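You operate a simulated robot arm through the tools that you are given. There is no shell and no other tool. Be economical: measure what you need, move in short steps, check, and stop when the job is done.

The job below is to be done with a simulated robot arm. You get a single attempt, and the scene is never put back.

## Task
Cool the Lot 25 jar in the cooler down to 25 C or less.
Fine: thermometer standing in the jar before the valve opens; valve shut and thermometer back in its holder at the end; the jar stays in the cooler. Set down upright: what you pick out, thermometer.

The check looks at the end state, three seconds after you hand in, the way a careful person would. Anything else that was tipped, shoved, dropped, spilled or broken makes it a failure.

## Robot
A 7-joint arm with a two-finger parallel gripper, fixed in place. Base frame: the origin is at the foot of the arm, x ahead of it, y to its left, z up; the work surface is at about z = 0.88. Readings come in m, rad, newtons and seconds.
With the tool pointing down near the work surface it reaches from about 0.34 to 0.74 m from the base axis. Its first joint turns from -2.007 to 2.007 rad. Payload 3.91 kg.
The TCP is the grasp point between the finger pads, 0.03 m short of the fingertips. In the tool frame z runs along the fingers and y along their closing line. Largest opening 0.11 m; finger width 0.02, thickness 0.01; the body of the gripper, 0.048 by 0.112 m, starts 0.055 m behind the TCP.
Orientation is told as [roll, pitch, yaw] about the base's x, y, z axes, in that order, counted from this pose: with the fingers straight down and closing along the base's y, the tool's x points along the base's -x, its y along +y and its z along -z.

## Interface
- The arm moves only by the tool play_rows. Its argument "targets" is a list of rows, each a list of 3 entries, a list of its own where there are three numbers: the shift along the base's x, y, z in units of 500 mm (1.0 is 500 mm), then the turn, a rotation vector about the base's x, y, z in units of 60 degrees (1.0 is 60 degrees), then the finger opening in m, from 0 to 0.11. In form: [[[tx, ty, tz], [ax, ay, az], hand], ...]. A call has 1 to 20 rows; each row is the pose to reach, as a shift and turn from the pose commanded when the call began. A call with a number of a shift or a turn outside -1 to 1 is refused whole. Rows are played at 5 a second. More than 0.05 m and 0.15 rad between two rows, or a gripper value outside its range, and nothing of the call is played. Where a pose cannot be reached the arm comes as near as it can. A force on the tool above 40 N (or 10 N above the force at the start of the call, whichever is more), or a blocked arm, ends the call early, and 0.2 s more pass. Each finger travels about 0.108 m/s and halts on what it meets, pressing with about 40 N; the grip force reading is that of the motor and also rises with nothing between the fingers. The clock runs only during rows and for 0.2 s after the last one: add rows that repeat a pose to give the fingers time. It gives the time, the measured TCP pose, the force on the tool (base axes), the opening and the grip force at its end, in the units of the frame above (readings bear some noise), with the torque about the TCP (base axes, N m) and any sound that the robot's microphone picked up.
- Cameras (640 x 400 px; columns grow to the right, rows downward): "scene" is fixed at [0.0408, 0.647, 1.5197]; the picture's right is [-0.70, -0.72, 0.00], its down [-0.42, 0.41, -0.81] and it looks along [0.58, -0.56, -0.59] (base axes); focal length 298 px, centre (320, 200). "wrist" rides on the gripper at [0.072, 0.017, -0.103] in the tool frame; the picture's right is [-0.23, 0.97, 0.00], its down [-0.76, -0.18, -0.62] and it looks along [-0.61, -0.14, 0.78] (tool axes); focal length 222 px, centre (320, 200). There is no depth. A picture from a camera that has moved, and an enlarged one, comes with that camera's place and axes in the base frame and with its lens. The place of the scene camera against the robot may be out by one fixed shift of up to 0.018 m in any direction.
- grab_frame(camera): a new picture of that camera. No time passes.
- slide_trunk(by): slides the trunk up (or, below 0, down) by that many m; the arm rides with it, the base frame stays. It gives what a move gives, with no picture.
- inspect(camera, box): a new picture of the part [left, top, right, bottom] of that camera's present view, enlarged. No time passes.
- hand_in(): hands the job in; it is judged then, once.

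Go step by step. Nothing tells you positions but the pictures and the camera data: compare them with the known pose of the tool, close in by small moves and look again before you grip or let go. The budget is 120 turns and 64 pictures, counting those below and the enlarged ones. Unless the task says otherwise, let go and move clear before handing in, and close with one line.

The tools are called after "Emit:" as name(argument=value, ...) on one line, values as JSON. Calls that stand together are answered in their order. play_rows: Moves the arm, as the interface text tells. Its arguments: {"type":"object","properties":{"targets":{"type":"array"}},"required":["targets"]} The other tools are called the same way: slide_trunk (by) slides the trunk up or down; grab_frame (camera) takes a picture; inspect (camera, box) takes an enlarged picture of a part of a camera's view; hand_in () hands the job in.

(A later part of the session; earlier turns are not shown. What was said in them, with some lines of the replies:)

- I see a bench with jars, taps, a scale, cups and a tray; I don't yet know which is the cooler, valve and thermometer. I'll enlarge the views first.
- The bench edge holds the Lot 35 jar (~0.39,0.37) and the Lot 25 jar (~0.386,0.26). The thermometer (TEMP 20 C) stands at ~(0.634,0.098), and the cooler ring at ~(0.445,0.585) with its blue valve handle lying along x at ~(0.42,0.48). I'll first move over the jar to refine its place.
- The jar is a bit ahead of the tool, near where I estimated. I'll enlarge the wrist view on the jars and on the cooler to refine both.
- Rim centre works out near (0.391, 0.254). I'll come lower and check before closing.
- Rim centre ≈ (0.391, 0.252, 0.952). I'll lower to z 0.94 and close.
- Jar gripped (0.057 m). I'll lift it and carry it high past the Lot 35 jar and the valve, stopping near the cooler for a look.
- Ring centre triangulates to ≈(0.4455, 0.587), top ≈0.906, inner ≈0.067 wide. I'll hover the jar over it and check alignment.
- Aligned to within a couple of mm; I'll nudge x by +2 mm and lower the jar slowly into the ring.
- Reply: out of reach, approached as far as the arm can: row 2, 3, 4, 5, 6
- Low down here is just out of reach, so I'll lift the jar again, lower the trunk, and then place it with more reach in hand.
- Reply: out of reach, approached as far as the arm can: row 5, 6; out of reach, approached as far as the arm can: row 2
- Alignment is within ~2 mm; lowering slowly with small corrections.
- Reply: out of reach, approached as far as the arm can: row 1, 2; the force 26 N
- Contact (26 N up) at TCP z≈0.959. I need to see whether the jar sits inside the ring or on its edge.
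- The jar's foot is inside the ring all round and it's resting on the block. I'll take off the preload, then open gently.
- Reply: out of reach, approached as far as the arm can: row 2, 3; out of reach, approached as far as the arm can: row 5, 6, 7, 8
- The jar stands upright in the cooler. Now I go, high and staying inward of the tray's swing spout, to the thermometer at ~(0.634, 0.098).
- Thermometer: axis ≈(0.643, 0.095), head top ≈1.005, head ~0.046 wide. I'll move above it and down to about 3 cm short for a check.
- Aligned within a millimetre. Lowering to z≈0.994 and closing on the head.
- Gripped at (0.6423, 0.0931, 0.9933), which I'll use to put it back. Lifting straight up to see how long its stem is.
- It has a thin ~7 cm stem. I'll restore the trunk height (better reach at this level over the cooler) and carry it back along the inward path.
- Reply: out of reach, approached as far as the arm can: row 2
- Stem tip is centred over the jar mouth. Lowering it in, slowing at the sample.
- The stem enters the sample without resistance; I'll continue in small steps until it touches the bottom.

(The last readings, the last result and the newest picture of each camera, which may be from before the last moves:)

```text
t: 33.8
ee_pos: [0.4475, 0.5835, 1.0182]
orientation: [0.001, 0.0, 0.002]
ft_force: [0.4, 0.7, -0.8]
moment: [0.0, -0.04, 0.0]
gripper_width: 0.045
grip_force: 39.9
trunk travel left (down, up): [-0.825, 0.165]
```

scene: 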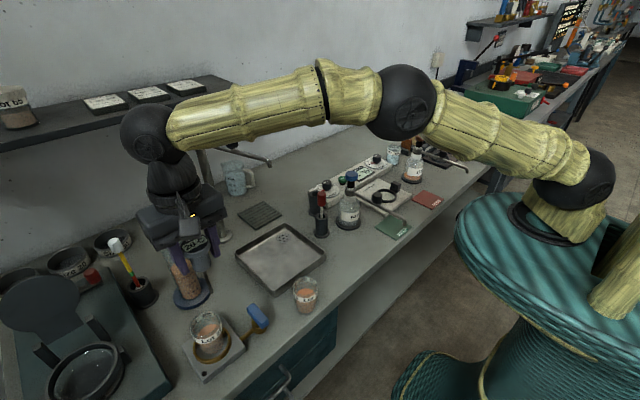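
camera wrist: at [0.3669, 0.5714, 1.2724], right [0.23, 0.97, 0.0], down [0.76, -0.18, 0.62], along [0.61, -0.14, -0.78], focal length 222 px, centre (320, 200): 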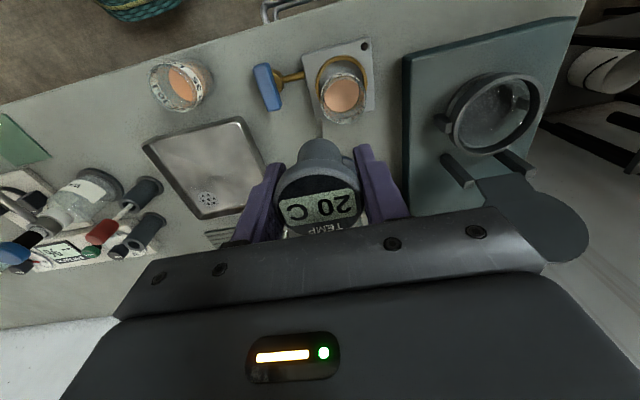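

Emit:
play_rows(targets=[[[0, 0, -0.004], [0, 0, 0], 0.03], [[0, 0, -0.008], [0, 0, 0], 0.03], [[0, 0, -0.008], [0, 0, 0], 0.03]])

Emit:
inspect(camera="scene", box=[160, 270, 270, 380])

```text
t: 34.6
ee_pos: [0.4485, 0.585, 1.0136]
orientation: [0.0, 0.0, 0.003]
ft_force: [0.1, 0.6, -0.7]
moment: [0.02, -0.01, -0.02]
gripper_width: 0.0447
grip_force: 40.4
trunk travel left (down, up): [-0.825, 0.165]
```

```text
3.64 times, centred on (215, 325) of scene
camera zoom: at [0.0408, 0.647, 1.5197], right [-0.7, -0.72, 0.0], down [-0.42, 0.41, -0.81], along [0.58, -0.56, -0.59], focal length 1082 px, centre (702, -254)
```

zoom: 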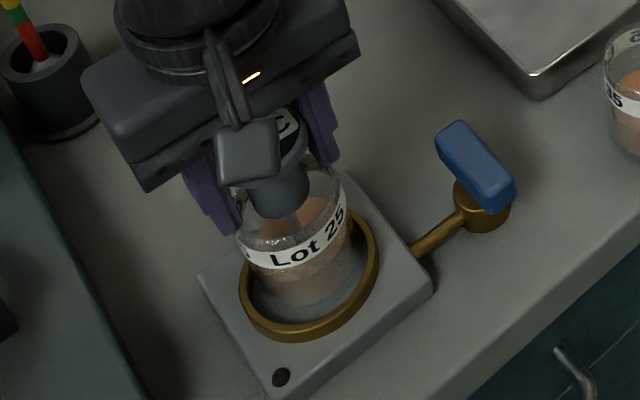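

Emit:
play_rows(targets=[[[0, 0, -0.003], [0, 0, 0], 0.03], [[0, 0, -0.006], [0, 0, 0], 0.03], [[0, 0, -0.009], [0, 0, 0], 0.03], [[0, 0, -0.009], [0, 0, 0], 0.03]])

```text
t: 35.6
ee_pos: [0.4469, 0.5831, 1.0143]
orientation: [0.005, -0.004, 0.004]
ft_force: [0.8, 0.6, 17.7]
moment: [0.01, -0.13, 0.01]
gripper_width: 0.0444
grip_force: 40.2
trunk travel left (down, up): [-0.825, 0.165]
```

It touches the jar bottom (17.7 N). I'll relieve the load and open slowly, then rise.

Emit:
play_rows(targets=[[[0, 0, 0.004], [0, 0, 0], 0.03], [[0, 0, 0.006], [0, 0, 0], 0.03], [[0, 0, 0.006], [0, 0, 0], 0.048], [[0, 0, 0.006], [0, 0, 0], 0.052], [[0, 0, 0.006], [0, 0, 0], 0.058], [[0, 0, 0.006], [0, 0, 0], 0.068], [[0, 0, 0.006], [0, 0, 0], 0.08], [[0, 0, 0.03], [0, 0, 0], 0.08], [[0, 0, 0.1], [0, 0, 0], 0.08], [[0, 0, 0.17], [0, 0, 0], 0.08], [[0, 0, 0.17], [0, 0, 0], 0.08]])

Emit:
inspect(camera="scene", box=[160, 270, 270, 380])

Emit:
inspect(camera="wrist", box=[190, 40, 450, 200])

```text
t: 38.0
ee_pos: [0.4484, 0.5827, 1.0945]
orientation: [0.0, 0.001, 0.001]
ft_force: [0.4, 0.1, -1.1]
moment: [0.0, 0.01, 0.0]
gripper_width: 0.0799
grip_force: 0.1
trunk travel left (down, up): [-0.825, 0.165]
```

```text
3.64 times, centred on (215, 325) of scene
camera zoom: at [0.0408, 0.647, 1.5197], right [-0.7, -0.72, 0.0], down [-0.42, 0.41, -0.81], along [0.58, -0.56, -0.59], focal length 1082 px, centre (702, -254)
```

zoom: 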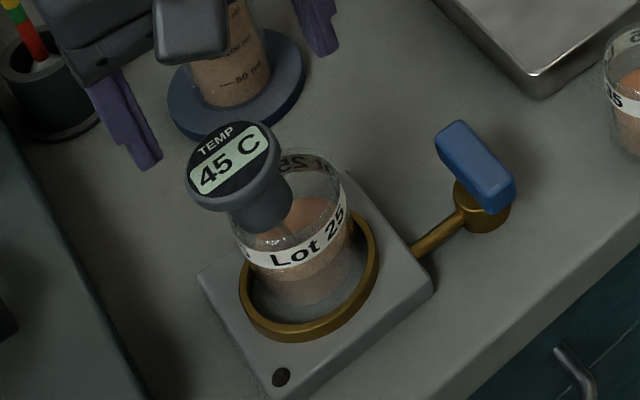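

```text
2.46 times, centred on (320, 120) of wrist
camera zoom: at [0.3763, 0.6014, 1.1978], right [0.23, 0.97, 0.0], down [0.76, -0.18, 0.62], along [0.61, -0.14, -0.78], focal length 547 px, centre (320, 397)
```

zoom: 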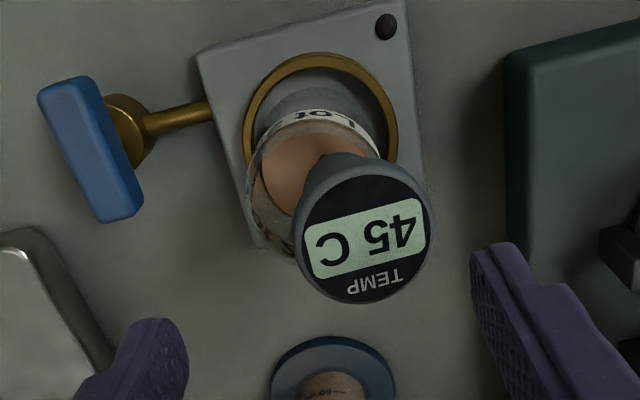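

The thermometer stands in the jar (leaning slightly away from the valve) and reads 45 C. Next the blue handle, centre ≈(0.421, 0.4835), top ≈0.93: I'll go above it.

Emit:
play_rows(targets=[[[-0.01, -0.06, 0.01], [0, 0, 0], 0.08], [[-0.03, -0.13, 0.01], [0, 0, 0], 0.07], [[-0.055, -0.198, 0.0], [0, 0, 0], 0.06], [[-0.055, -0.198, -0.08], [0, 0, 0], 0.06], [[-0.055, -0.198, -0.17], [0, 0, 0], 0.06], [[-0.055, -0.198, -0.17], [0, 0, 0], 0.06]])

Emit:
inspect(camera="wrist", box=[200, 40, 440, 200])

Emit:
inspect(camera="scene", box=[180, 270, 290, 370])

```text
t: 39.4
ee_pos: [0.4211, 0.4835, 1.0109]
orientation: [0.0, 0.001, 0.002]
ft_force: [-0.8, 0.3, 1.1]
moment: [-0.01, -0.02, 0.01]
gripper_width: 0.06
grip_force: 0.0
trunk travel left (down, up): [-0.825, 0.165]
```

```text
2.50 times, centred on (320, 120) of wrist
camera zoom: at [0.3497, 0.5003, 1.1135], right [0.23, 0.97, 0.0], down [0.76, -0.18, 0.62], along [0.61, -0.14, -0.78], focal length 555 px, centre (320, 400)
```

zoom: 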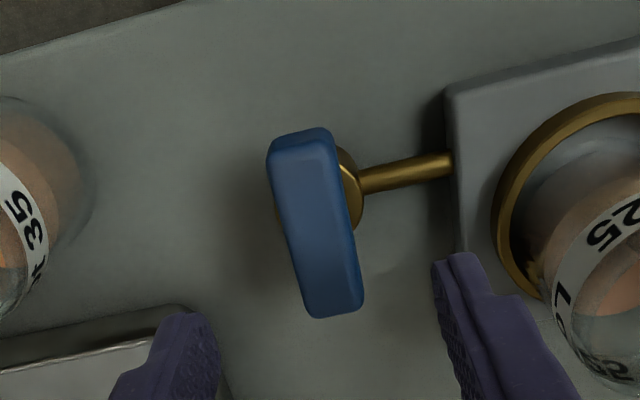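

```text
4.00 times, centred on (235, 320) of scene
camera zoom: at [0.0408, 0.647, 1.5197], right [-0.7, -0.72, 0.0], down [-0.42, 0.41, -0.81], along [0.58, -0.56, -0.59], focal length 1190 px, centre (660, -280)
```

zoom: 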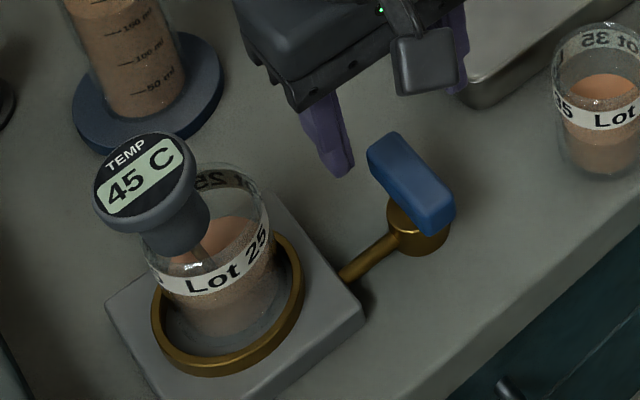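

Aligned with the handle. I'll lower so the fingertips pass beside the handle but above the brass body, then close.

Emit:
play_rows(targets=[[[-0.002, 0.001, -0.06], [0, 0, 0], 0.05], [[-0.002, 0.001, -0.12], [0, 0, 0], 0.05], [[-0.002, 0.001, -0.132], [0, 0, 0], 0.05], [[-0.002, 0.001, -0.132], [0, 0, 0], 0.05], [[-0.002, 0.001, -0.132], [0, 0, 0], 0.03], [[-0.002, 0.001, -0.132], [0, 0, 0], 0.01], [[-0.002, 0.001, -0.132], [0, 0, 0], 0.01]])

Emit:
inspect(camera="scene", box=[180, 270, 290, 370])

```text
t: 41.0
ee_pos: [0.4212, 0.4829, 0.9444]
orientation: [-0.002, -0.001, 0.0]
ft_force: [-1.9, -10.4, -1.7]
moment: [-0.05, -0.53, 0.0]
gripper_width: 0.0221
grip_force: 44.7
trunk travel left (down, up): [-0.825, 0.165]
```

```text
4.00 times, centred on (235, 320) of scene
camera zoom: at [0.0408, 0.647, 1.5197], right [-0.7, -0.72, 0.0], down [-0.42, 0.41, -0.81], along [0.58, -0.56, -0.59], focal length 1190 px, centre (660, -280)
```

zoom: 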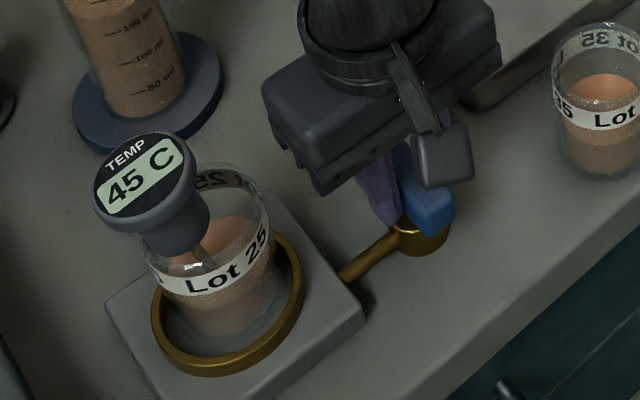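

Gripped (0.022 m). I'll try a small counter-clockwise turn (which swings the hand's camera away from the jar) and read the torque.

Emit:
play_rows(targets=[[[0, -0.002, 0], [0, 0, 0.05], 0.01], [[0, -0.003, 0], [0, 0, 0.12], 0.01], [[0, -0.003, 0], [0, 0, 0.2], 0.01], [[0, -0.003, 0], [0, 0, 0.2], 0.01]])

Emit:
inspect(camera="scene", box=[180, 270, 290, 370])

```text
t: 42.0
ee_pos: [0.4207, 0.4839, 0.9451]
orientation: [0.0, 0.0, 0.212]
ft_force: [0.2, -5.9, 0.8]
moment: [-0.49, 1.41, 0.03]
gripper_width: 0.0218
grip_force: 45.0
trunk travel left (down, up): [-0.825, 0.165]
```

```text
4.00 times, centred on (235, 320) of scene
camera zoom: at [0.0408, 0.647, 1.5197], right [-0.7, -0.72, 0.0], down [-0.42, 0.41, -0.81], along [0.58, -0.56, -0.59], focal length 1190 px, centre (660, -280)
```

zoom: 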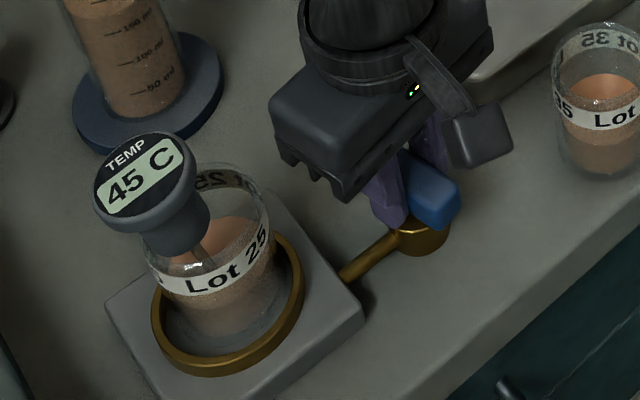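

It turns freely with no resisting torque. Continuing to a quarter turn.

Emit:
play_rows(targets=[[[0, 0, 0], [0, 0, 0.13], 0.01], [[0, 0, 0], [0, 0, 0.26], 0.01], [[0, 0, 0], [0, 0, 0.39], 0.01], [[0, 0, 0], [0, 0, 0.52], 0.01], [[0, 0, 0], [0, 0, 0.65], 0.01], [[0, 0, 0], [0, 0, 0.65], 0.01]])

Emit:
inspect(camera="scene", box=[180, 270, 290, 370])

```text
t: 43.4
ee_pos: [0.4202, 0.4828, 0.9456]
orientation: [0.001, -0.002, 0.893]
ft_force: [0.3, 0.8, 5.0]
moment: [-0.48, 0.5, 0.02]
gripper_width: 0.0219
grip_force: 45.2
trunk travel left (down, up): [-0.825, 0.165]
```

```text
4.00 times, centred on (235, 320) of scene
camera zoom: at [0.0408, 0.647, 1.5197], right [-0.7, -0.72, 0.0], down [-0.42, 0.41, -0.81], along [0.58, -0.56, -0.59], focal length 1190 px, centre (660, -280)
```

zoom: 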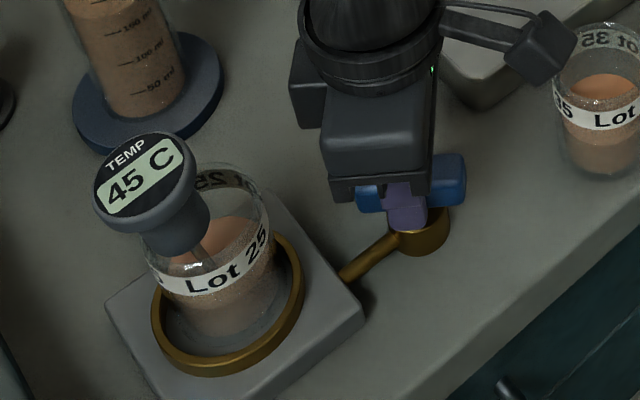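

Emit:
play_rows(targets=[[[0, 0, 0], [0, 0, 0.13], 0.01], [[0, 0, 0], [0, 0, 0.26], 0.01], [[0, 0, 0], [0, 0, 0.39], 0.01], [[0, 0, 0], [0, 0, 0.52], 0.01], [[0, 0, 0], [0, 0, 0.645], 0.01], [[0, 0, 0], [0, 0, 0.645], 0.01]])

Emit:
inspect(camera="scene", box=[180, 270, 290, 370])

```text
t: 44.8
ee_pos: [0.4196, 0.4837, 0.9452]
orientation: [-0.001, -0.001, 1.569]
ft_force: [3.2, 6.2, 11.7]
moment: [-0.2, 0.25, 0.03]
gripper_width: 0.0219
grip_force: 45.0
trunk travel left (down, up): [-0.825, 0.165]
```

```text
4.00 times, centred on (235, 320) of scene
camera zoom: at [0.0408, 0.647, 1.5197], right [-0.7, -0.72, 0.0], down [-0.42, 0.41, -0.81], along [0.58, -0.56, -0.59], focal length 1190 px, centre (660, -280)
```

zoom: 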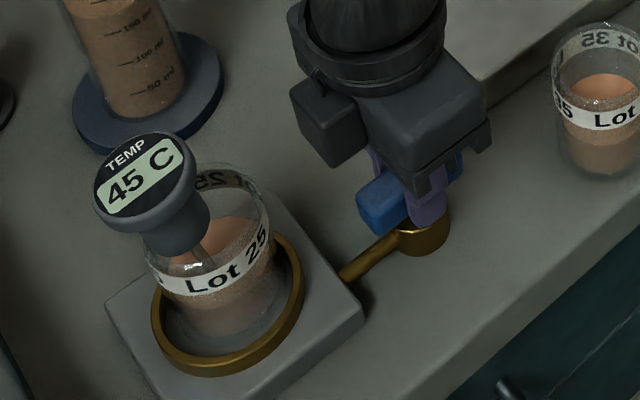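

The handle lies along the pipe, so the valve should be open. I'll hold still and wait for cooling.

Emit:
play_rows(targets=[[[0, 0, 0], [0, 0, 0], 0.01], [[0, 0, 0], [0, 0, 0], 0.01], [[0, 0, 0], [0, 0, 0], 0.01], [[0, 0, 0], [0, 0, 0], 0.01], [[0, 0, 0], [0, 0, 0], 0.01], [[0, 0, 0], [0, 0, 0], 0.01], [[0, 0, 0], [0, 0, 0], 0.01], [[0, 0, 0], [0, 0, 0], 0.01], [[0, 0, 0], [0, 0, 0], 0.01], [[0, 0, 0], [0, 0, 0], 0.01], [[0, 0, 0], [0, 0, 0], 0.01], [[0, 0, 0], [0, 0, 0], 0.01], [[0, 0, 0], [0, 0, 0], 0.01], [[0, 0, 0], [0, 0, 0], 0.01], [[0, 0, 0], [0, 0, 0], 0.01], [[0, 0, 0], [0, 0, 0], 0.01], [[0, 0, 0], [0, 0, 0], 0.01], [[0, 0, 0], [0, 0, 0], 0.01], [[0, 0, 0], [0, 0, 0], 0.01], [[0, 0, 0], [0, 0, 0], 0.01]])

Emit:
inspect(camera="scene", box=[180, 270, 290, 370])

```text
t: 49.0
ee_pos: [0.4196, 0.4841, 0.944]
orientation: [-0.002, -0.003, 1.567]
ft_force: [8.2, 10.8, 20.2]
moment: [0.42, 0.21, 0.03]
gripper_width: 0.0219
grip_force: 45.1
trunk travel left (down, up): [-0.825, 0.165]
```

```text
4.00 times, centred on (235, 320) of scene
camera zoom: at [0.0408, 0.647, 1.5197], right [-0.7, -0.72, 0.0], down [-0.42, 0.41, -0.81], along [0.58, -0.56, -0.59], focal length 1190 px, centre (660, -280)
```

zoom: 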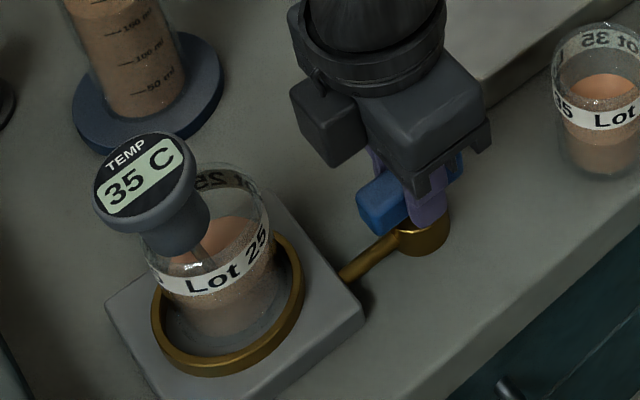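

Cooling works: 35 C already. The contact load is creeping up, so I'll ease 1 mm up while waiting further.

Emit:
play_rows(targets=[[[0, 0, 0.003], [0, 0, 0], 0.01], [[0, 0, 0.003], [0, 0, 0], 0.01], [[0, 0, 0.003], [0, 0, 0], 0.01], [[0, 0, 0.003], [0, 0, 0], 0.01], [[0, 0, 0.003], [0, 0, 0], 0.01], [[0, 0, 0.003], [0, 0, 0], 0.01], [[0, 0, 0.003], [0, 0, 0], 0.01], [[0, 0, 0.003], [0, 0, 0], 0.01], [[0, 0, 0.003], [0, 0, 0], 0.01], [[0, 0, 0.003], [0, 0, 0], 0.01], [[0, 0, 0.003], [0, 0, 0], 0.01], [[0, 0, 0.003], [0, 0, 0], 0.01], [[0, 0, 0.003], [0, 0, 0], 0.01], [[0, 0, 0.003], [0, 0, 0], 0.01], [[0, 0, 0.003], [0, 0, 0], 0.01], [[0, 0, 0.003], [0, 0, 0], 0.01], [[0, 0, 0.003], [0, 0, 0], 0.01], [[0, 0, 0.003], [0, 0, 0], 0.01], [[0, 0, 0.003], [0, 0, 0], 0.01], [[0, 0, 0.003], [0, 0, 0], 0.01]])

Emit:
inspect(camera="scene", box=[180, 270, 290, 370])

```text
t: 53.2
ee_pos: [0.4204, 0.4837, 0.9453]
orientation: [-0.002, 0.002, 1.568]
ft_force: [0.8, 4.6, -2.0]
moment: [-0.17, -0.2, 0.01]
gripper_width: 0.0218
grip_force: 44.9
trunk travel left (down, up): [-0.825, 0.165]
```

```text
4.00 times, centred on (235, 320) of scene
camera zoom: at [0.0408, 0.647, 1.5197], right [-0.7, -0.72, 0.0], down [-0.42, 0.41, -0.81], along [0.58, -0.56, -0.59], focal length 1190 px, centre (660, -280)
```

zoom: 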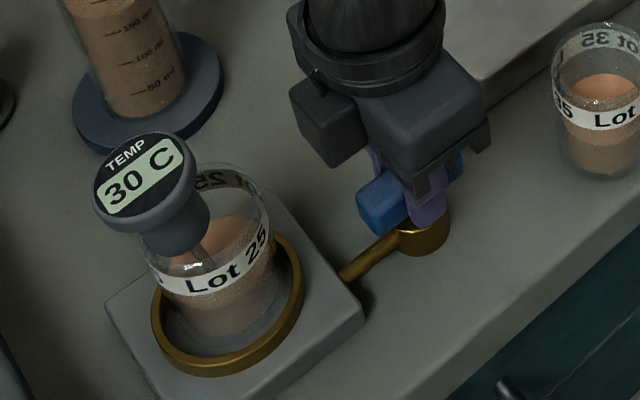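

30 C now; waiting on (the display may round, so I'll want a clear margin).

Emit:
play_rows(targets=[[[0, 0, 0], [0, 0, 0], 0.01], [[0, 0, 0], [0, 0, 0], 0.01], [[0, 0, 0], [0, 0, 0], 0.01], [[0, 0, 0], [0, 0, 0], 0.01], [[0, 0, 0], [0, 0, 0], 0.01], [[0, 0, 0], [0, 0, 0], 0.01], [[0, 0, 0], [0, 0, 0], 0.01], [[0, 0, 0], [0, 0, 0], 0.01], [[0, 0, 0], [0, 0, 0], 0.01], [[0, 0, 0], [0, 0, 0], 0.01], [[0, 0, 0], [0, 0, 0], 0.01], [[0, 0, 0], [0, 0, 0], 0.01], [[0, 0, 0], [0, 0, 0], 0.01], [[0, 0, 0], [0, 0, 0], 0.01], [[0, 0, 0], [0, 0, 0], 0.01], [[0, 0, 0], [0, 0, 0], 0.01], [[0, 0, 0], [0, 0, 0], 0.01], [[0, 0, 0], [0, 0, 0], 0.01], [[0, 0, 0], [0, 0, 0], 0.01], [[0, 0, 0], [0, 0, 0], 0.01]])

Emit:
play_rows(targets=[[[0, 0, 0], [0, 0, 0], 0.01], [[0, 0, 0], [0, 0, 0], 0.01], [[0, 0, 0], [0, 0, 0], 0.01], [[0, 0, 0], [0, 0, 0], 0.01], [[0, 0, 0], [0, 0, 0], 0.01], [[0, 0, 0], [0, 0, 0], 0.01], [[0, 0, 0], [0, 0, 0], 0.01], [[0, 0, 0], [0, 0, 0], 0.01], [[0, 0, 0], [0, 0, 0], 0.01], [[0, 0, 0], [0, 0, 0], 0.01], [[0, 0, 0], [0, 0, 0], 0.01], [[0, 0, 0], [0, 0, 0], 0.01], [[0, 0, 0], [0, 0, 0], 0.01], [[0, 0, 0], [0, 0, 0], 0.01], [[0, 0, 0], [0, 0, 0], 0.01], [[0, 0, 0], [0, 0, 0], 0.01], [[0, 0, 0], [0, 0, 0], 0.01], [[0, 0, 0], [0, 0, 0], 0.01], [[0, 0, 0], [0, 0, 0], 0.01], [[0, 0, 0], [0, 0, 0], 0.01]])

Emit:
inspect(camera="scene", box=[180, 270, 290, 370])

```text
t: 57.4
ee_pos: [0.4191, 0.4841, 0.9468]
orientation: [0.002, 0.002, 1.566]
ft_force: [-4.4, -4.2, -6.1]
moment: [1.38, -0.22, -0.03]
gripper_width: 0.0219
grip_force: 45.2
trunk travel left (down, up): [-0.825, 0.165]
```

```text
t: 61.6
ee_pos: [0.4201, 0.4841, 0.945]
orientation: [-0.001, 0.001, 1.567]
ft_force: [-4.6, -3.0, -11.1]
moment: [-0.3, -0.07, -0.02]
gripper_width: 0.0219
grip_force: 44.5
trunk travel left (down, up): [-0.825, 0.165]
```

```text
4.00 times, centred on (235, 320) of scene
camera zoom: at [0.0408, 0.647, 1.5197], right [-0.7, -0.72, 0.0], down [-0.42, 0.41, -0.81], along [0.58, -0.56, -0.59], focal length 1190 px, centre (660, -280)
```

zoom: 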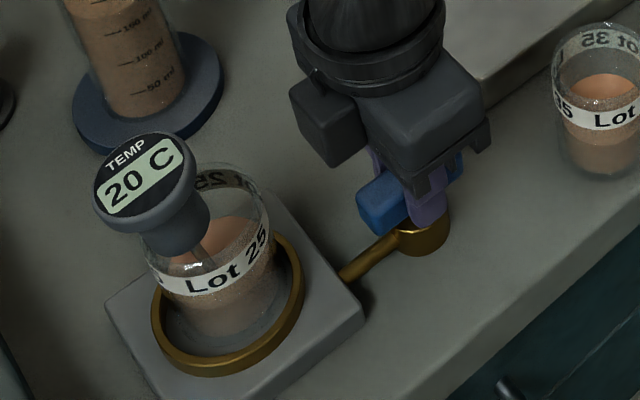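

20 C — below target. Turning the handle back the full quarter turn to shut the valve.

Emit:
play_rows(targets=[[[0, 0, 0], [0, 0, -0.13], 0.01], [[0, 0, 0], [0, 0, -0.26], 0.01], [[0, 0, 0], [0, 0, -0.39], 0.01], [[0, 0, 0], [0, 0, -0.52], 0.01], [[0, 0, 0], [0, 0, -0.65], 0.01], [[0, 0, 0], [0, 0, -0.78], 0.01], [[0, 0, 0], [0, 0, -0.78], 0.01]])

Emit:
play_rows(targets=[[[0, 0, 0], [0, 0, -0.13], 0.01], [[0, 0, 0], [0, 0, -0.26], 0.01], [[0, 0, 0], [0, 0, -0.39], 0.01], [[0, 0, 0], [0, 0, -0.52], 0.01], [[0, 0, 0], [0, 0, -0.65], 0.01], [[0, 0, 0], [0, 0, -0.722], 0.01], [[0, 0, 0], [0, 0, -0.722], 0.01]])

```text
t: 63.2
ee_pos: [0.421, 0.4836, 0.9445]
orientation: [-0.001, 0.001, 0.748]
ft_force: [-0.6, -4.0, -12.6]
moment: [0.4, -0.42, -0.01]
gripper_width: 0.022
grip_force: 45.4
trunk travel left (down, up): [-0.825, 0.165]
```

```text
t: 64.8
ee_pos: [0.42, 0.4833, 0.9455]
orientation: [0.001, 0.002, -0.006]
ft_force: [4.1, -5.2, -10.4]
moment: [0.04, 0.62, 0.42]
gripper_width: 0.0217
grip_force: 45.2
trunk travel left (down, up): [-0.825, 0.165]
```

A stop torque (0.42 N m) shows it's fully shut. Releasing and rising, then checking.

Emit:
play_rows(targets=[[[0, 0, 0], [0, 0, 0.005], 0.03], [[0, 0, 0], [0, 0, 0.005], 0.05], [[0, 0, 0], [0, 0, 0.005], 0.06], [[0, 0, 0.06], [0, 0, 0.005], 0.06], [[0, 0, 0.14], [0, 0, 0.005], 0.06], [[0, 0, 0.22], [0, 0, 0.005], 0.07], [[0, 0, 0.31], [0, 0, 0.005], 0.075], [[0, 0, 0.31], [0, 0, 0.005], 0.075]])

Emit:
inspect(camera="wrist", box=[230, 30, 490, 190])

Emit:
inspect(camera="scene", box=[180, 270, 290, 370])

```text
t: 66.6
ee_pos: [0.4206, 0.4836, 1.1019]
orientation: [0.0, 0.0, -0.002]
ft_force: [0.2, 0.6, 0.2]
moment: [-0.02, 0.03, -0.01]
gripper_width: 0.0752
grip_force: 0.1
trunk travel left (down, up): [-0.825, 0.165]
```

```text
2.46 times, centred on (360, 110) of wrist
camera zoom: at [0.3494, 0.5004, 1.2044], right [0.23, 0.97, 0.0], down [0.76, -0.18, 0.62], along [0.61, -0.14, -0.78], focal length 547 px, centre (222, 422)
```

zoom: 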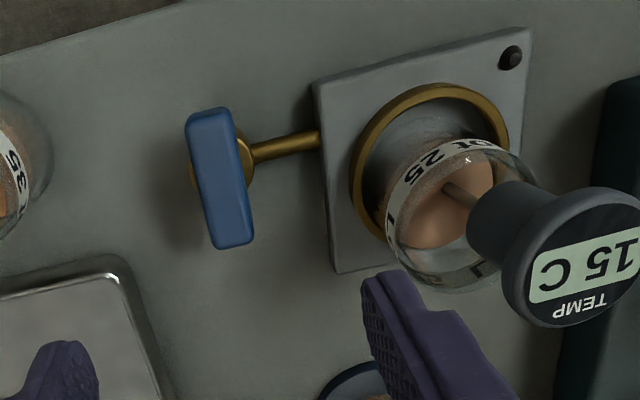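

```text
4.00 times, centred on (235, 320) of scene
camera zoom: at [0.0408, 0.647, 1.5197], right [-0.7, -0.72, 0.0], down [-0.42, 0.41, -0.81], along [0.58, -0.56, -0.59], focal length 1190 px, centre (660, -280)
```

zoom: 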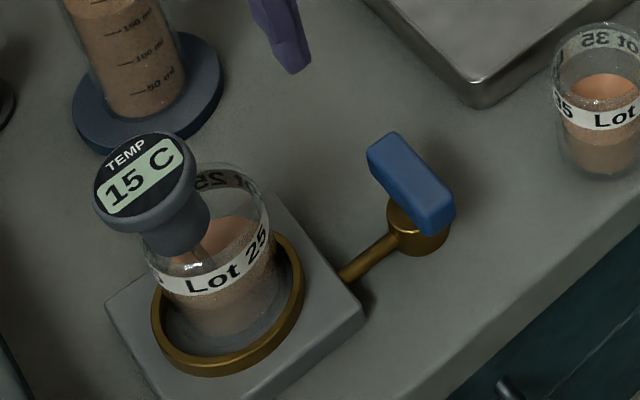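

The valve is shut and the reading is 15 C. Now I'll straddle the leaning thermometer head with wide-open fingers; closing will push it upright as it grips.

Emit:
play_rows(targets=[[[0.01, 0.06, 0], [0, 0, 0], 0.09], [[0.03, 0.13, 0], [0, 0, 0], 0.106], [[0.056, 0.205, 0], [0, 0, 0], 0.106], [[0.056, 0.205, -0.03], [0, 0, 0], 0.106], [[0.056, 0.205, -0.03], [0, 0, 0], 0.106]])

Emit:
inspect(camera="wrist", box=[190, 40, 450, 200])

```text
t: 67.4
ee_pos: [0.4297, 0.5565, 1.0697]
orientation: [-0.108, 0.079, -0.014]
ft_force: [-0.9, -0.1, 10.6]
moment: [0.45, -0.06, 0.06]
gripper_width: 0.1053
grip_force: 0.0
trunk travel left (down, up): [-0.825, 0.165]
stopped in row 4: the force on the tool passed its limit at 132 N (the readings are from after the stop); the commanded pose is now the measured one
```

```text
2.46 times, centred on (320, 120) of wrist
camera zoom: at [0.3671, 0.5869, 1.175], right [0.23, 0.96, -0.12], down [0.81, -0.12, 0.58], along [0.54, -0.23, -0.81], focal length 547 px, centre (320, 397)
```

zoom: 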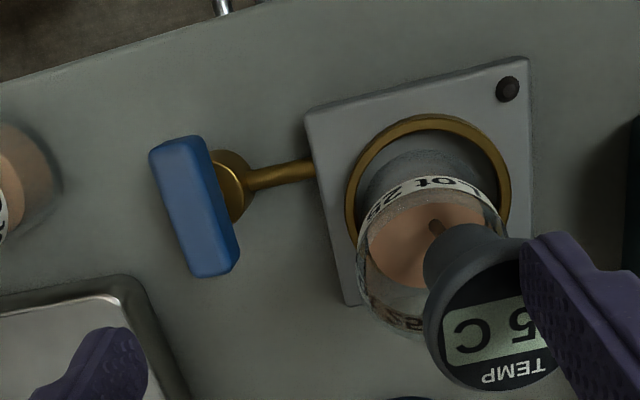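

The arm was stopped — the +y finger appears to have come down on the thermometer head. I'll look before moving.

Emit:
grab_frame(camera="scene")

```text
6 pictures are left
```

scene: 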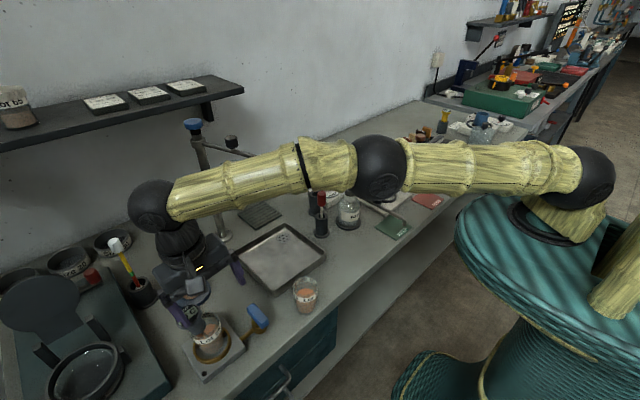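

The jar and thermometer still stand. I'll rise straight up off the head, then level the tool.

Emit:
play_rows(targets=[[[0, 0, 0.03], [0, 0, 0], 0.106], [[0, 0, 0.07], [0, 0, 0], 0.106], [[0, -0.02, 0.11], [0.05, -0.037, 0.006], 0.106], [[0, -0.02, 0.13], [0.103, -0.0755, 0.013], 0.106], [[0, -0.02, 0.13], [0.103, -0.0755, 0.013], 0.106]])

Emit:
grab_frame(camera="wrist")

```text
t: 68.6
ee_pos: [0.4295, 0.5468, 1.1322]
orientation: [-0.006, 0.004, 0.005]
ft_force: [0.2, -0.9, -1.2]
moment: [0.03, 0.01, -0.02]
gripper_width: 0.1061
grip_force: 0.1
trunk travel left (down, up): [-0.825, 0.165]
```

```text
5 pictures are left
camera wrist: at [0.3588, 0.5639, 1.2348], right [0.22, 0.97, -0.01], down [0.76, -0.17, 0.62], along [0.6, -0.14, -0.78], focal length 222 px, centre (320, 200)
```

wrist: 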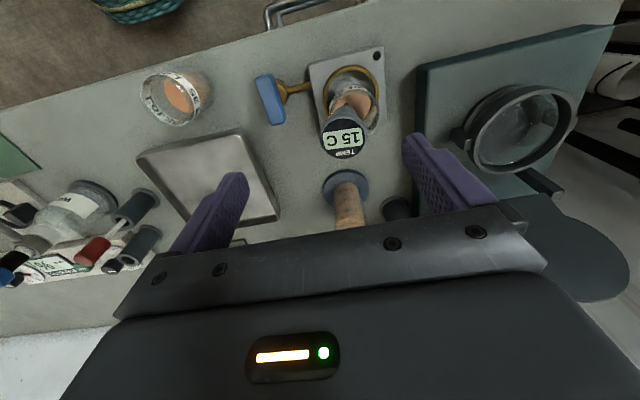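

The thermometer now leans toward the robot side, head ≈(0.450, 0.566), still in the jar; the arm had been at its reach limit. This place is well within reach, so I'll straddle the head there and descend in steps.

Emit:
play_rows(targets=[[[0.018, 0.025, 0], [0.006, -0.004, -0.005], 0.106], [[0.037, 0.05, 0], [0.006, -0.004, -0.005], 0.106], [[0.037, 0.05, -0.03], [0.006, -0.004, -0.005], 0.106], [[0.037, 0.05, -0.06], [0.006, -0.004, -0.005], 0.106], [[0.037, 0.05, -0.06], [0.006, -0.004, -0.005], 0.106]])

```text
t: 69.8
ee_pos: [0.4491, 0.5725, 1.1014]
orientation: [0.002, -0.001, 0.0]
ft_force: [0.2, -0.3, 0.3]
moment: [0.0, 0.01, 0.01]
gripper_width: 0.1064
grip_force: 0.1
trunk travel left (down, up): [-0.825, 0.165]
```

Emit:
inspect(camera="wrist", box=[190, 40, 450, 200])

```text
2.46 times, centred on (320, 120) of wrist
camera zoom: at [0.3767, 0.589, 1.2037], right [0.23, 0.97, 0.0], down [0.76, -0.18, 0.62], along [0.61, -0.14, -0.78], focal length 547 px, centre (320, 397)
```

zoom: 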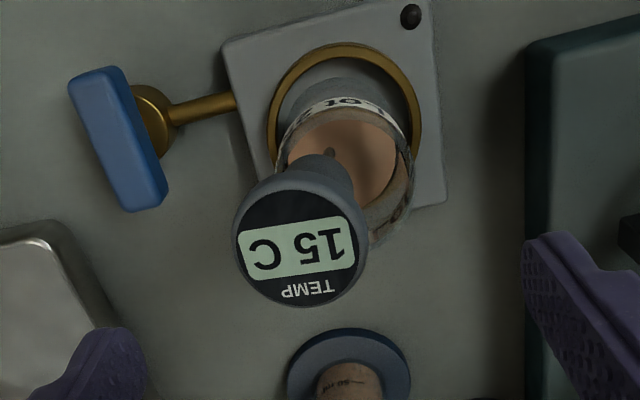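

Head ≈(0.450, 0.565), well between the fingers; jar still seated and valve shut. Descending and closing.

Emit:
play_rows(targets=[[[0.001, 0, -0.05], [0, 0, 0], 0.106], [[0.001, 0, -0.1], [0, 0, 0], 0.106], [[0.001, 0, -0.15], [0, 0, 0], 0.106], [[0.001, 0, -0.172], [0, 0, 0], 0.1], [[0.001, 0, -0.172], [0, 0, 0], 0.085], [[0.001, 0, -0.172], [0, 0, 0], 0.07], [[0.001, 0, -0.172], [0, 0, 0], 0.06], [[0.001, 0, -0.172], [0, 0, 0], 0.05], [[0.001, 0, -0.172], [0, 0, 0], 0.03], [[0.001, 0, -0.172], [0, 0, 0], 0.03], [[0.001, 0, -0.172], [0, 0, 0], 0.03]])

```text
t: 72.2
ee_pos: [0.449, 0.5727, 1.0155]
orientation: [0.001, 0.001, -0.001]
ft_force: [-0.4, 0.1, -0.1]
moment: [0.02, 0.01, -0.01]
gripper_width: 0.0451
grip_force: 40.0
trunk travel left (down, up): [-0.825, 0.165]
```

Gripped squarely (0.0451 m, no load). Lifting it out and carrying it back along the inward path toward its holder.

Emit:
play_rows(targets=[[[0, 0, 0.04], [0, 0, 0], 0.03], [[0, 0, 0.1], [0, 0, 0], 0.03], [[0, 0, 0.16], [0, 0, 0], 0.03], [[0, 0, 0.2], [0, 0, 0], 0.03], [[-0.04, -0.04, 0.25], [0, 0, 0], 0.03], [[-0.07, -0.1, 0.31], [0, 0, 0], 0.03], [[-0.09, -0.18, 0.35], [0, 0, 0], 0.03], [[-0.1, -0.27, 0.38], [0, 0, 0], 0.03], [[-0.1, -0.36, 0.4], [0, 0, 0], 0.03], [[-0.1, -0.45, 0.4], [0, 0, 0], 0.03], [[-0.1, -0.54, 0.4], [0, 0, 0], 0.03], [[-0.1, -0.63, 0.4], [0, 0, 0], 0.03], [[-0.08, -0.71, 0.4], [0, 0, 0], 0.03], [[-0.02, -0.77, 0.4], [0, 0, 0], 0.03], [[0.06, -0.82, 0.4], [0, 0, 0], 0.03], [[0.14, -0.86, 0.4], [0, 0, 0], 0.03], [[0.22, -0.9, 0.4], [0, 0, 0], 0.03], [[0.3, -0.94, 0.4], [0, 0, 0], 0.03], [[0.36, -0.96, 0.4], [0, 0, 0], 0.03], [[0.36, -0.96, 0.4], [0, 0, 0], 0.03]])

```text
t: 76.4
ee_pos: [0.6284, 0.0911, 1.2152]
orientation: [0.001, 0.0, 0.0]
ft_force: [-0.5, -1.0, -1.6]
moment: [0.01, -0.02, -0.01]
gripper_width: 0.0453
grip_force: 39.3
trunk travel left (down, up): [-0.825, 0.165]
```

Emit:
play_rows(targets=[[[0.014, 0.002, -0.05], [0, 0, 0], 0.03], [[0.028, 0.004, -0.1], [0, 0, 0], 0.03], [[0.028, 0.004, -0.17], [0, 0, 0], 0.03], [[0.028, 0.004, -0.24], [0, 0, 0], 0.03], [[0.028, 0.004, -0.24], [0, 0, 0], 0.03]])

Emit:
inspect(camera="wrist", box=[270, 90, 370, 180])

```text
t: 77.6
ee_pos: [0.6421, 0.0956, 1.0945]
orientation: [0.002, -0.003, 0.0]
ft_force: [0.0, 0.6, -0.9]
moment: [0.02, 0.02, 0.02]
gripper_width: 0.0452
grip_force: 40.3
trunk travel left (down, up): [-0.825, 0.165]
```

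```text
4.44 times, centred on (320, 135) of wrist
camera zoom: at [0.5709, 0.112, 1.1979], right [0.23, 0.97, 0.0], down [0.76, -0.18, 0.62], along [0.61, -0.14, -0.78], focal length 987 px, centre (320, 489)
```

zoom: 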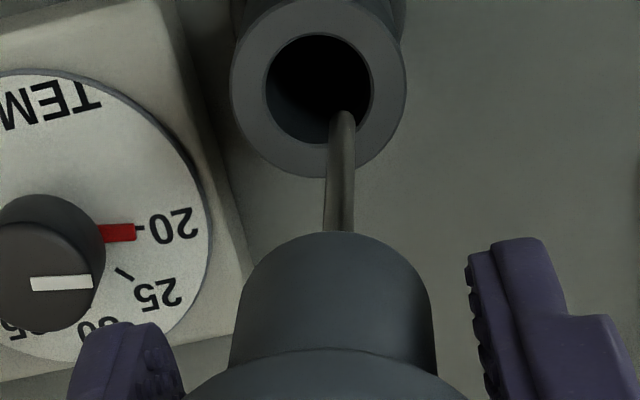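

The stem tip is inside the hole's outline but tilted slightly toward +y. I'll tilt the tool about −0.045 rad to straighten it, shift ~2 mm, and lower it into the holder.

Emit:
play_rows(targets=[[[0.003, -0.002, 0], [-0.043, 0, 0], 0.03], [[0.004, -0.002, -0.04], [-0.043, 0, 0], 0.03], [[0.004, -0.002, -0.09], [-0.043, 0, 0], 0.03], [[0.004, -0.002, -0.14], [-0.043, 0, 0], 0.03], [[0.004, -0.002, -0.17], [-0.043, 0, 0], 0.03], [[0.004, -0.002, -0.185], [-0.043, 0, 0], 0.03], [[0.004, -0.002, -0.192], [-0.043, 0, 0], 0.03], [[0.004, -0.002, -0.192], [-0.043, 0, 0], 0.03]])

```text
t: 79.4
ee_pos: [0.6451, 0.0934, 0.9987]
orientation: [-0.044, 0.0, 0.0]
ft_force: [0.1, 0.0, -1.8]
moment: [0.0, -0.02, 0.01]
gripper_width: 0.0451
grip_force: 40.1
trunk travel left (down, up): [-0.825, 0.165]
```

Emit:
play_rows(targets=[[[0, 0, -0.004], [0, 0, 0], 0.03], [[0, 0, -0.008], [0, 0, 0], 0.03], [[0, 0, -0.011], [0, 0, 0], 0.03], [[0, 0, -0.011], [0, 0, 0], 0.03]])

```text
t: 80.4
ee_pos: [0.6464, 0.0942, 0.9953]
orientation: [-0.043, -0.002, 0.0]
ft_force: [-1.2, 0.2, 7.4]
moment: [0.05, 0.08, 0.0]
gripper_width: 0.0449
grip_force: 39.8
trunk travel left (down, up): [-0.825, 0.165]
```

Contact at z≈0.995, as expected for seating. One look before letting go.

Emit:
inspect(camera="scene", box=[280, 150, 370, 230])

```text
5.00 times, centred on (325, 190) of scene
camera zoom: at [0.0408, 0.647, 1.5197], right [-0.7, -0.72, 0.0], down [-0.42, 0.41, -0.81], along [0.58, -0.56, -0.59], focal length 1488 px, centre (295, 250)
```

zoom: 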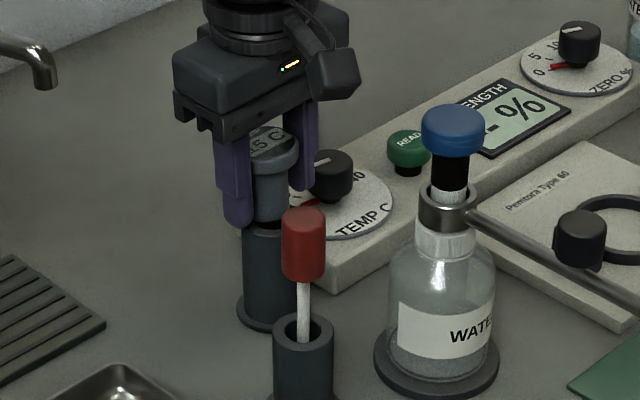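

The neck sits on the holder. Easing off and opening slowly, then rising.

Emit:
play_rows(targets=[[[0, 0, 0.003], [0, 0, 0], 0.03], [[0, 0, 0.003], [0, 0, 0], 0.047], [[0, 0, 0.003], [0, 0, 0], 0.051], [[0, 0, 0.003], [0, 0, 0], 0.056], [[0, 0, 0.003], [0, 0, 0], 0.062], [[0, 0, 0.003], [0, 0, 0], 0.068], [[0, 0, 0.003], [0, 0, 0], 0.068], [[0, 0, 0.04], [0, 0, 0], 0.068], [[0, 0, 0.1], [0, 0, 0], 0.068], [[0, 0, 0.18], [0, 0, 0], 0.068], [[0, 0, 0.26], [0.043, 0, 0], 0.068], [[0, 0, 0.34], [0.043, 0, 0], 0.068], [[0, 0, 0.4], [0.043, 0, 0], 0.068], [[0, 0, 0.4], [0.043, 0, 0], 0.068]])

Emit:
grab_frame(camera="scene")

```text
t: 83.4
ee_pos: [0.646, 0.0945, 1.1948]
orientation: [0.002, 0.0, 0.001]
ft_force: [0.1, -0.1, 0.0]
moment: [0.02, 0.01, 0.0]
gripper_width: 0.0682
grip_force: 0.1
trunk travel left (down, up): [-0.825, 0.165]
```

```text
1 pictures are left
```

scene: 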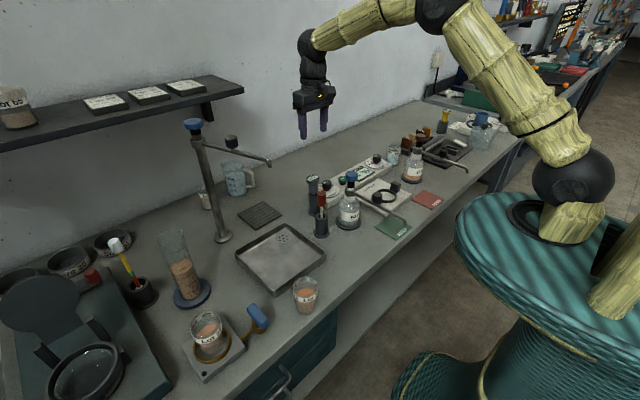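

Everything looks in place: jar in the cooler, valve shut, thermometer in its holder. One last enlarged check.

Emit:
inspect(camera="scene", box=[170, 165, 370, 390])

```text
1.78 times, centred on (270, 278) of scene
camera zoom: at [0.0408, 0.647, 1.5197], right [-0.7, -0.72, 0.0], down [-0.42, 0.41, -0.81], along [0.58, -0.56, -0.59], focal length 529 px, centre (409, 62)
```

zoom: 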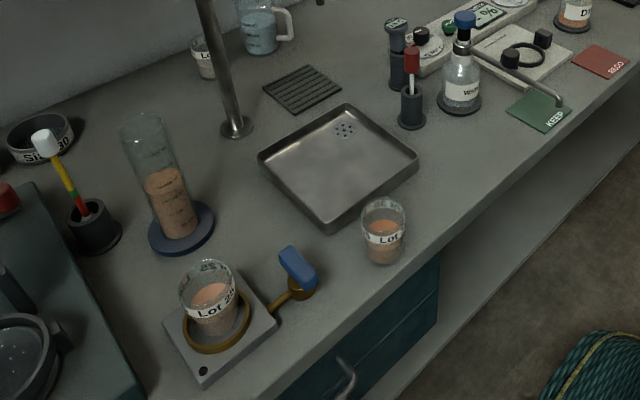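

The jar is upright in the cooler, the valve is shut, and the thermometer is back upright in its holder. Handing in.

Emit:
hand_in()

```text
The job is handed in.
```

The Lot 25 jar is cooled: the thermometer read 15 C in the jar with the valve shut, and at the end the jar was upright in the cooler and the thermometer back in its holder. On the way to lift the thermometer out, the arm was stopped at a 132 N force, probably a finger against the thermometer's head. That changed how it leaned in the jar, but nothing looked tipped, spilled or broken in the last pictures.
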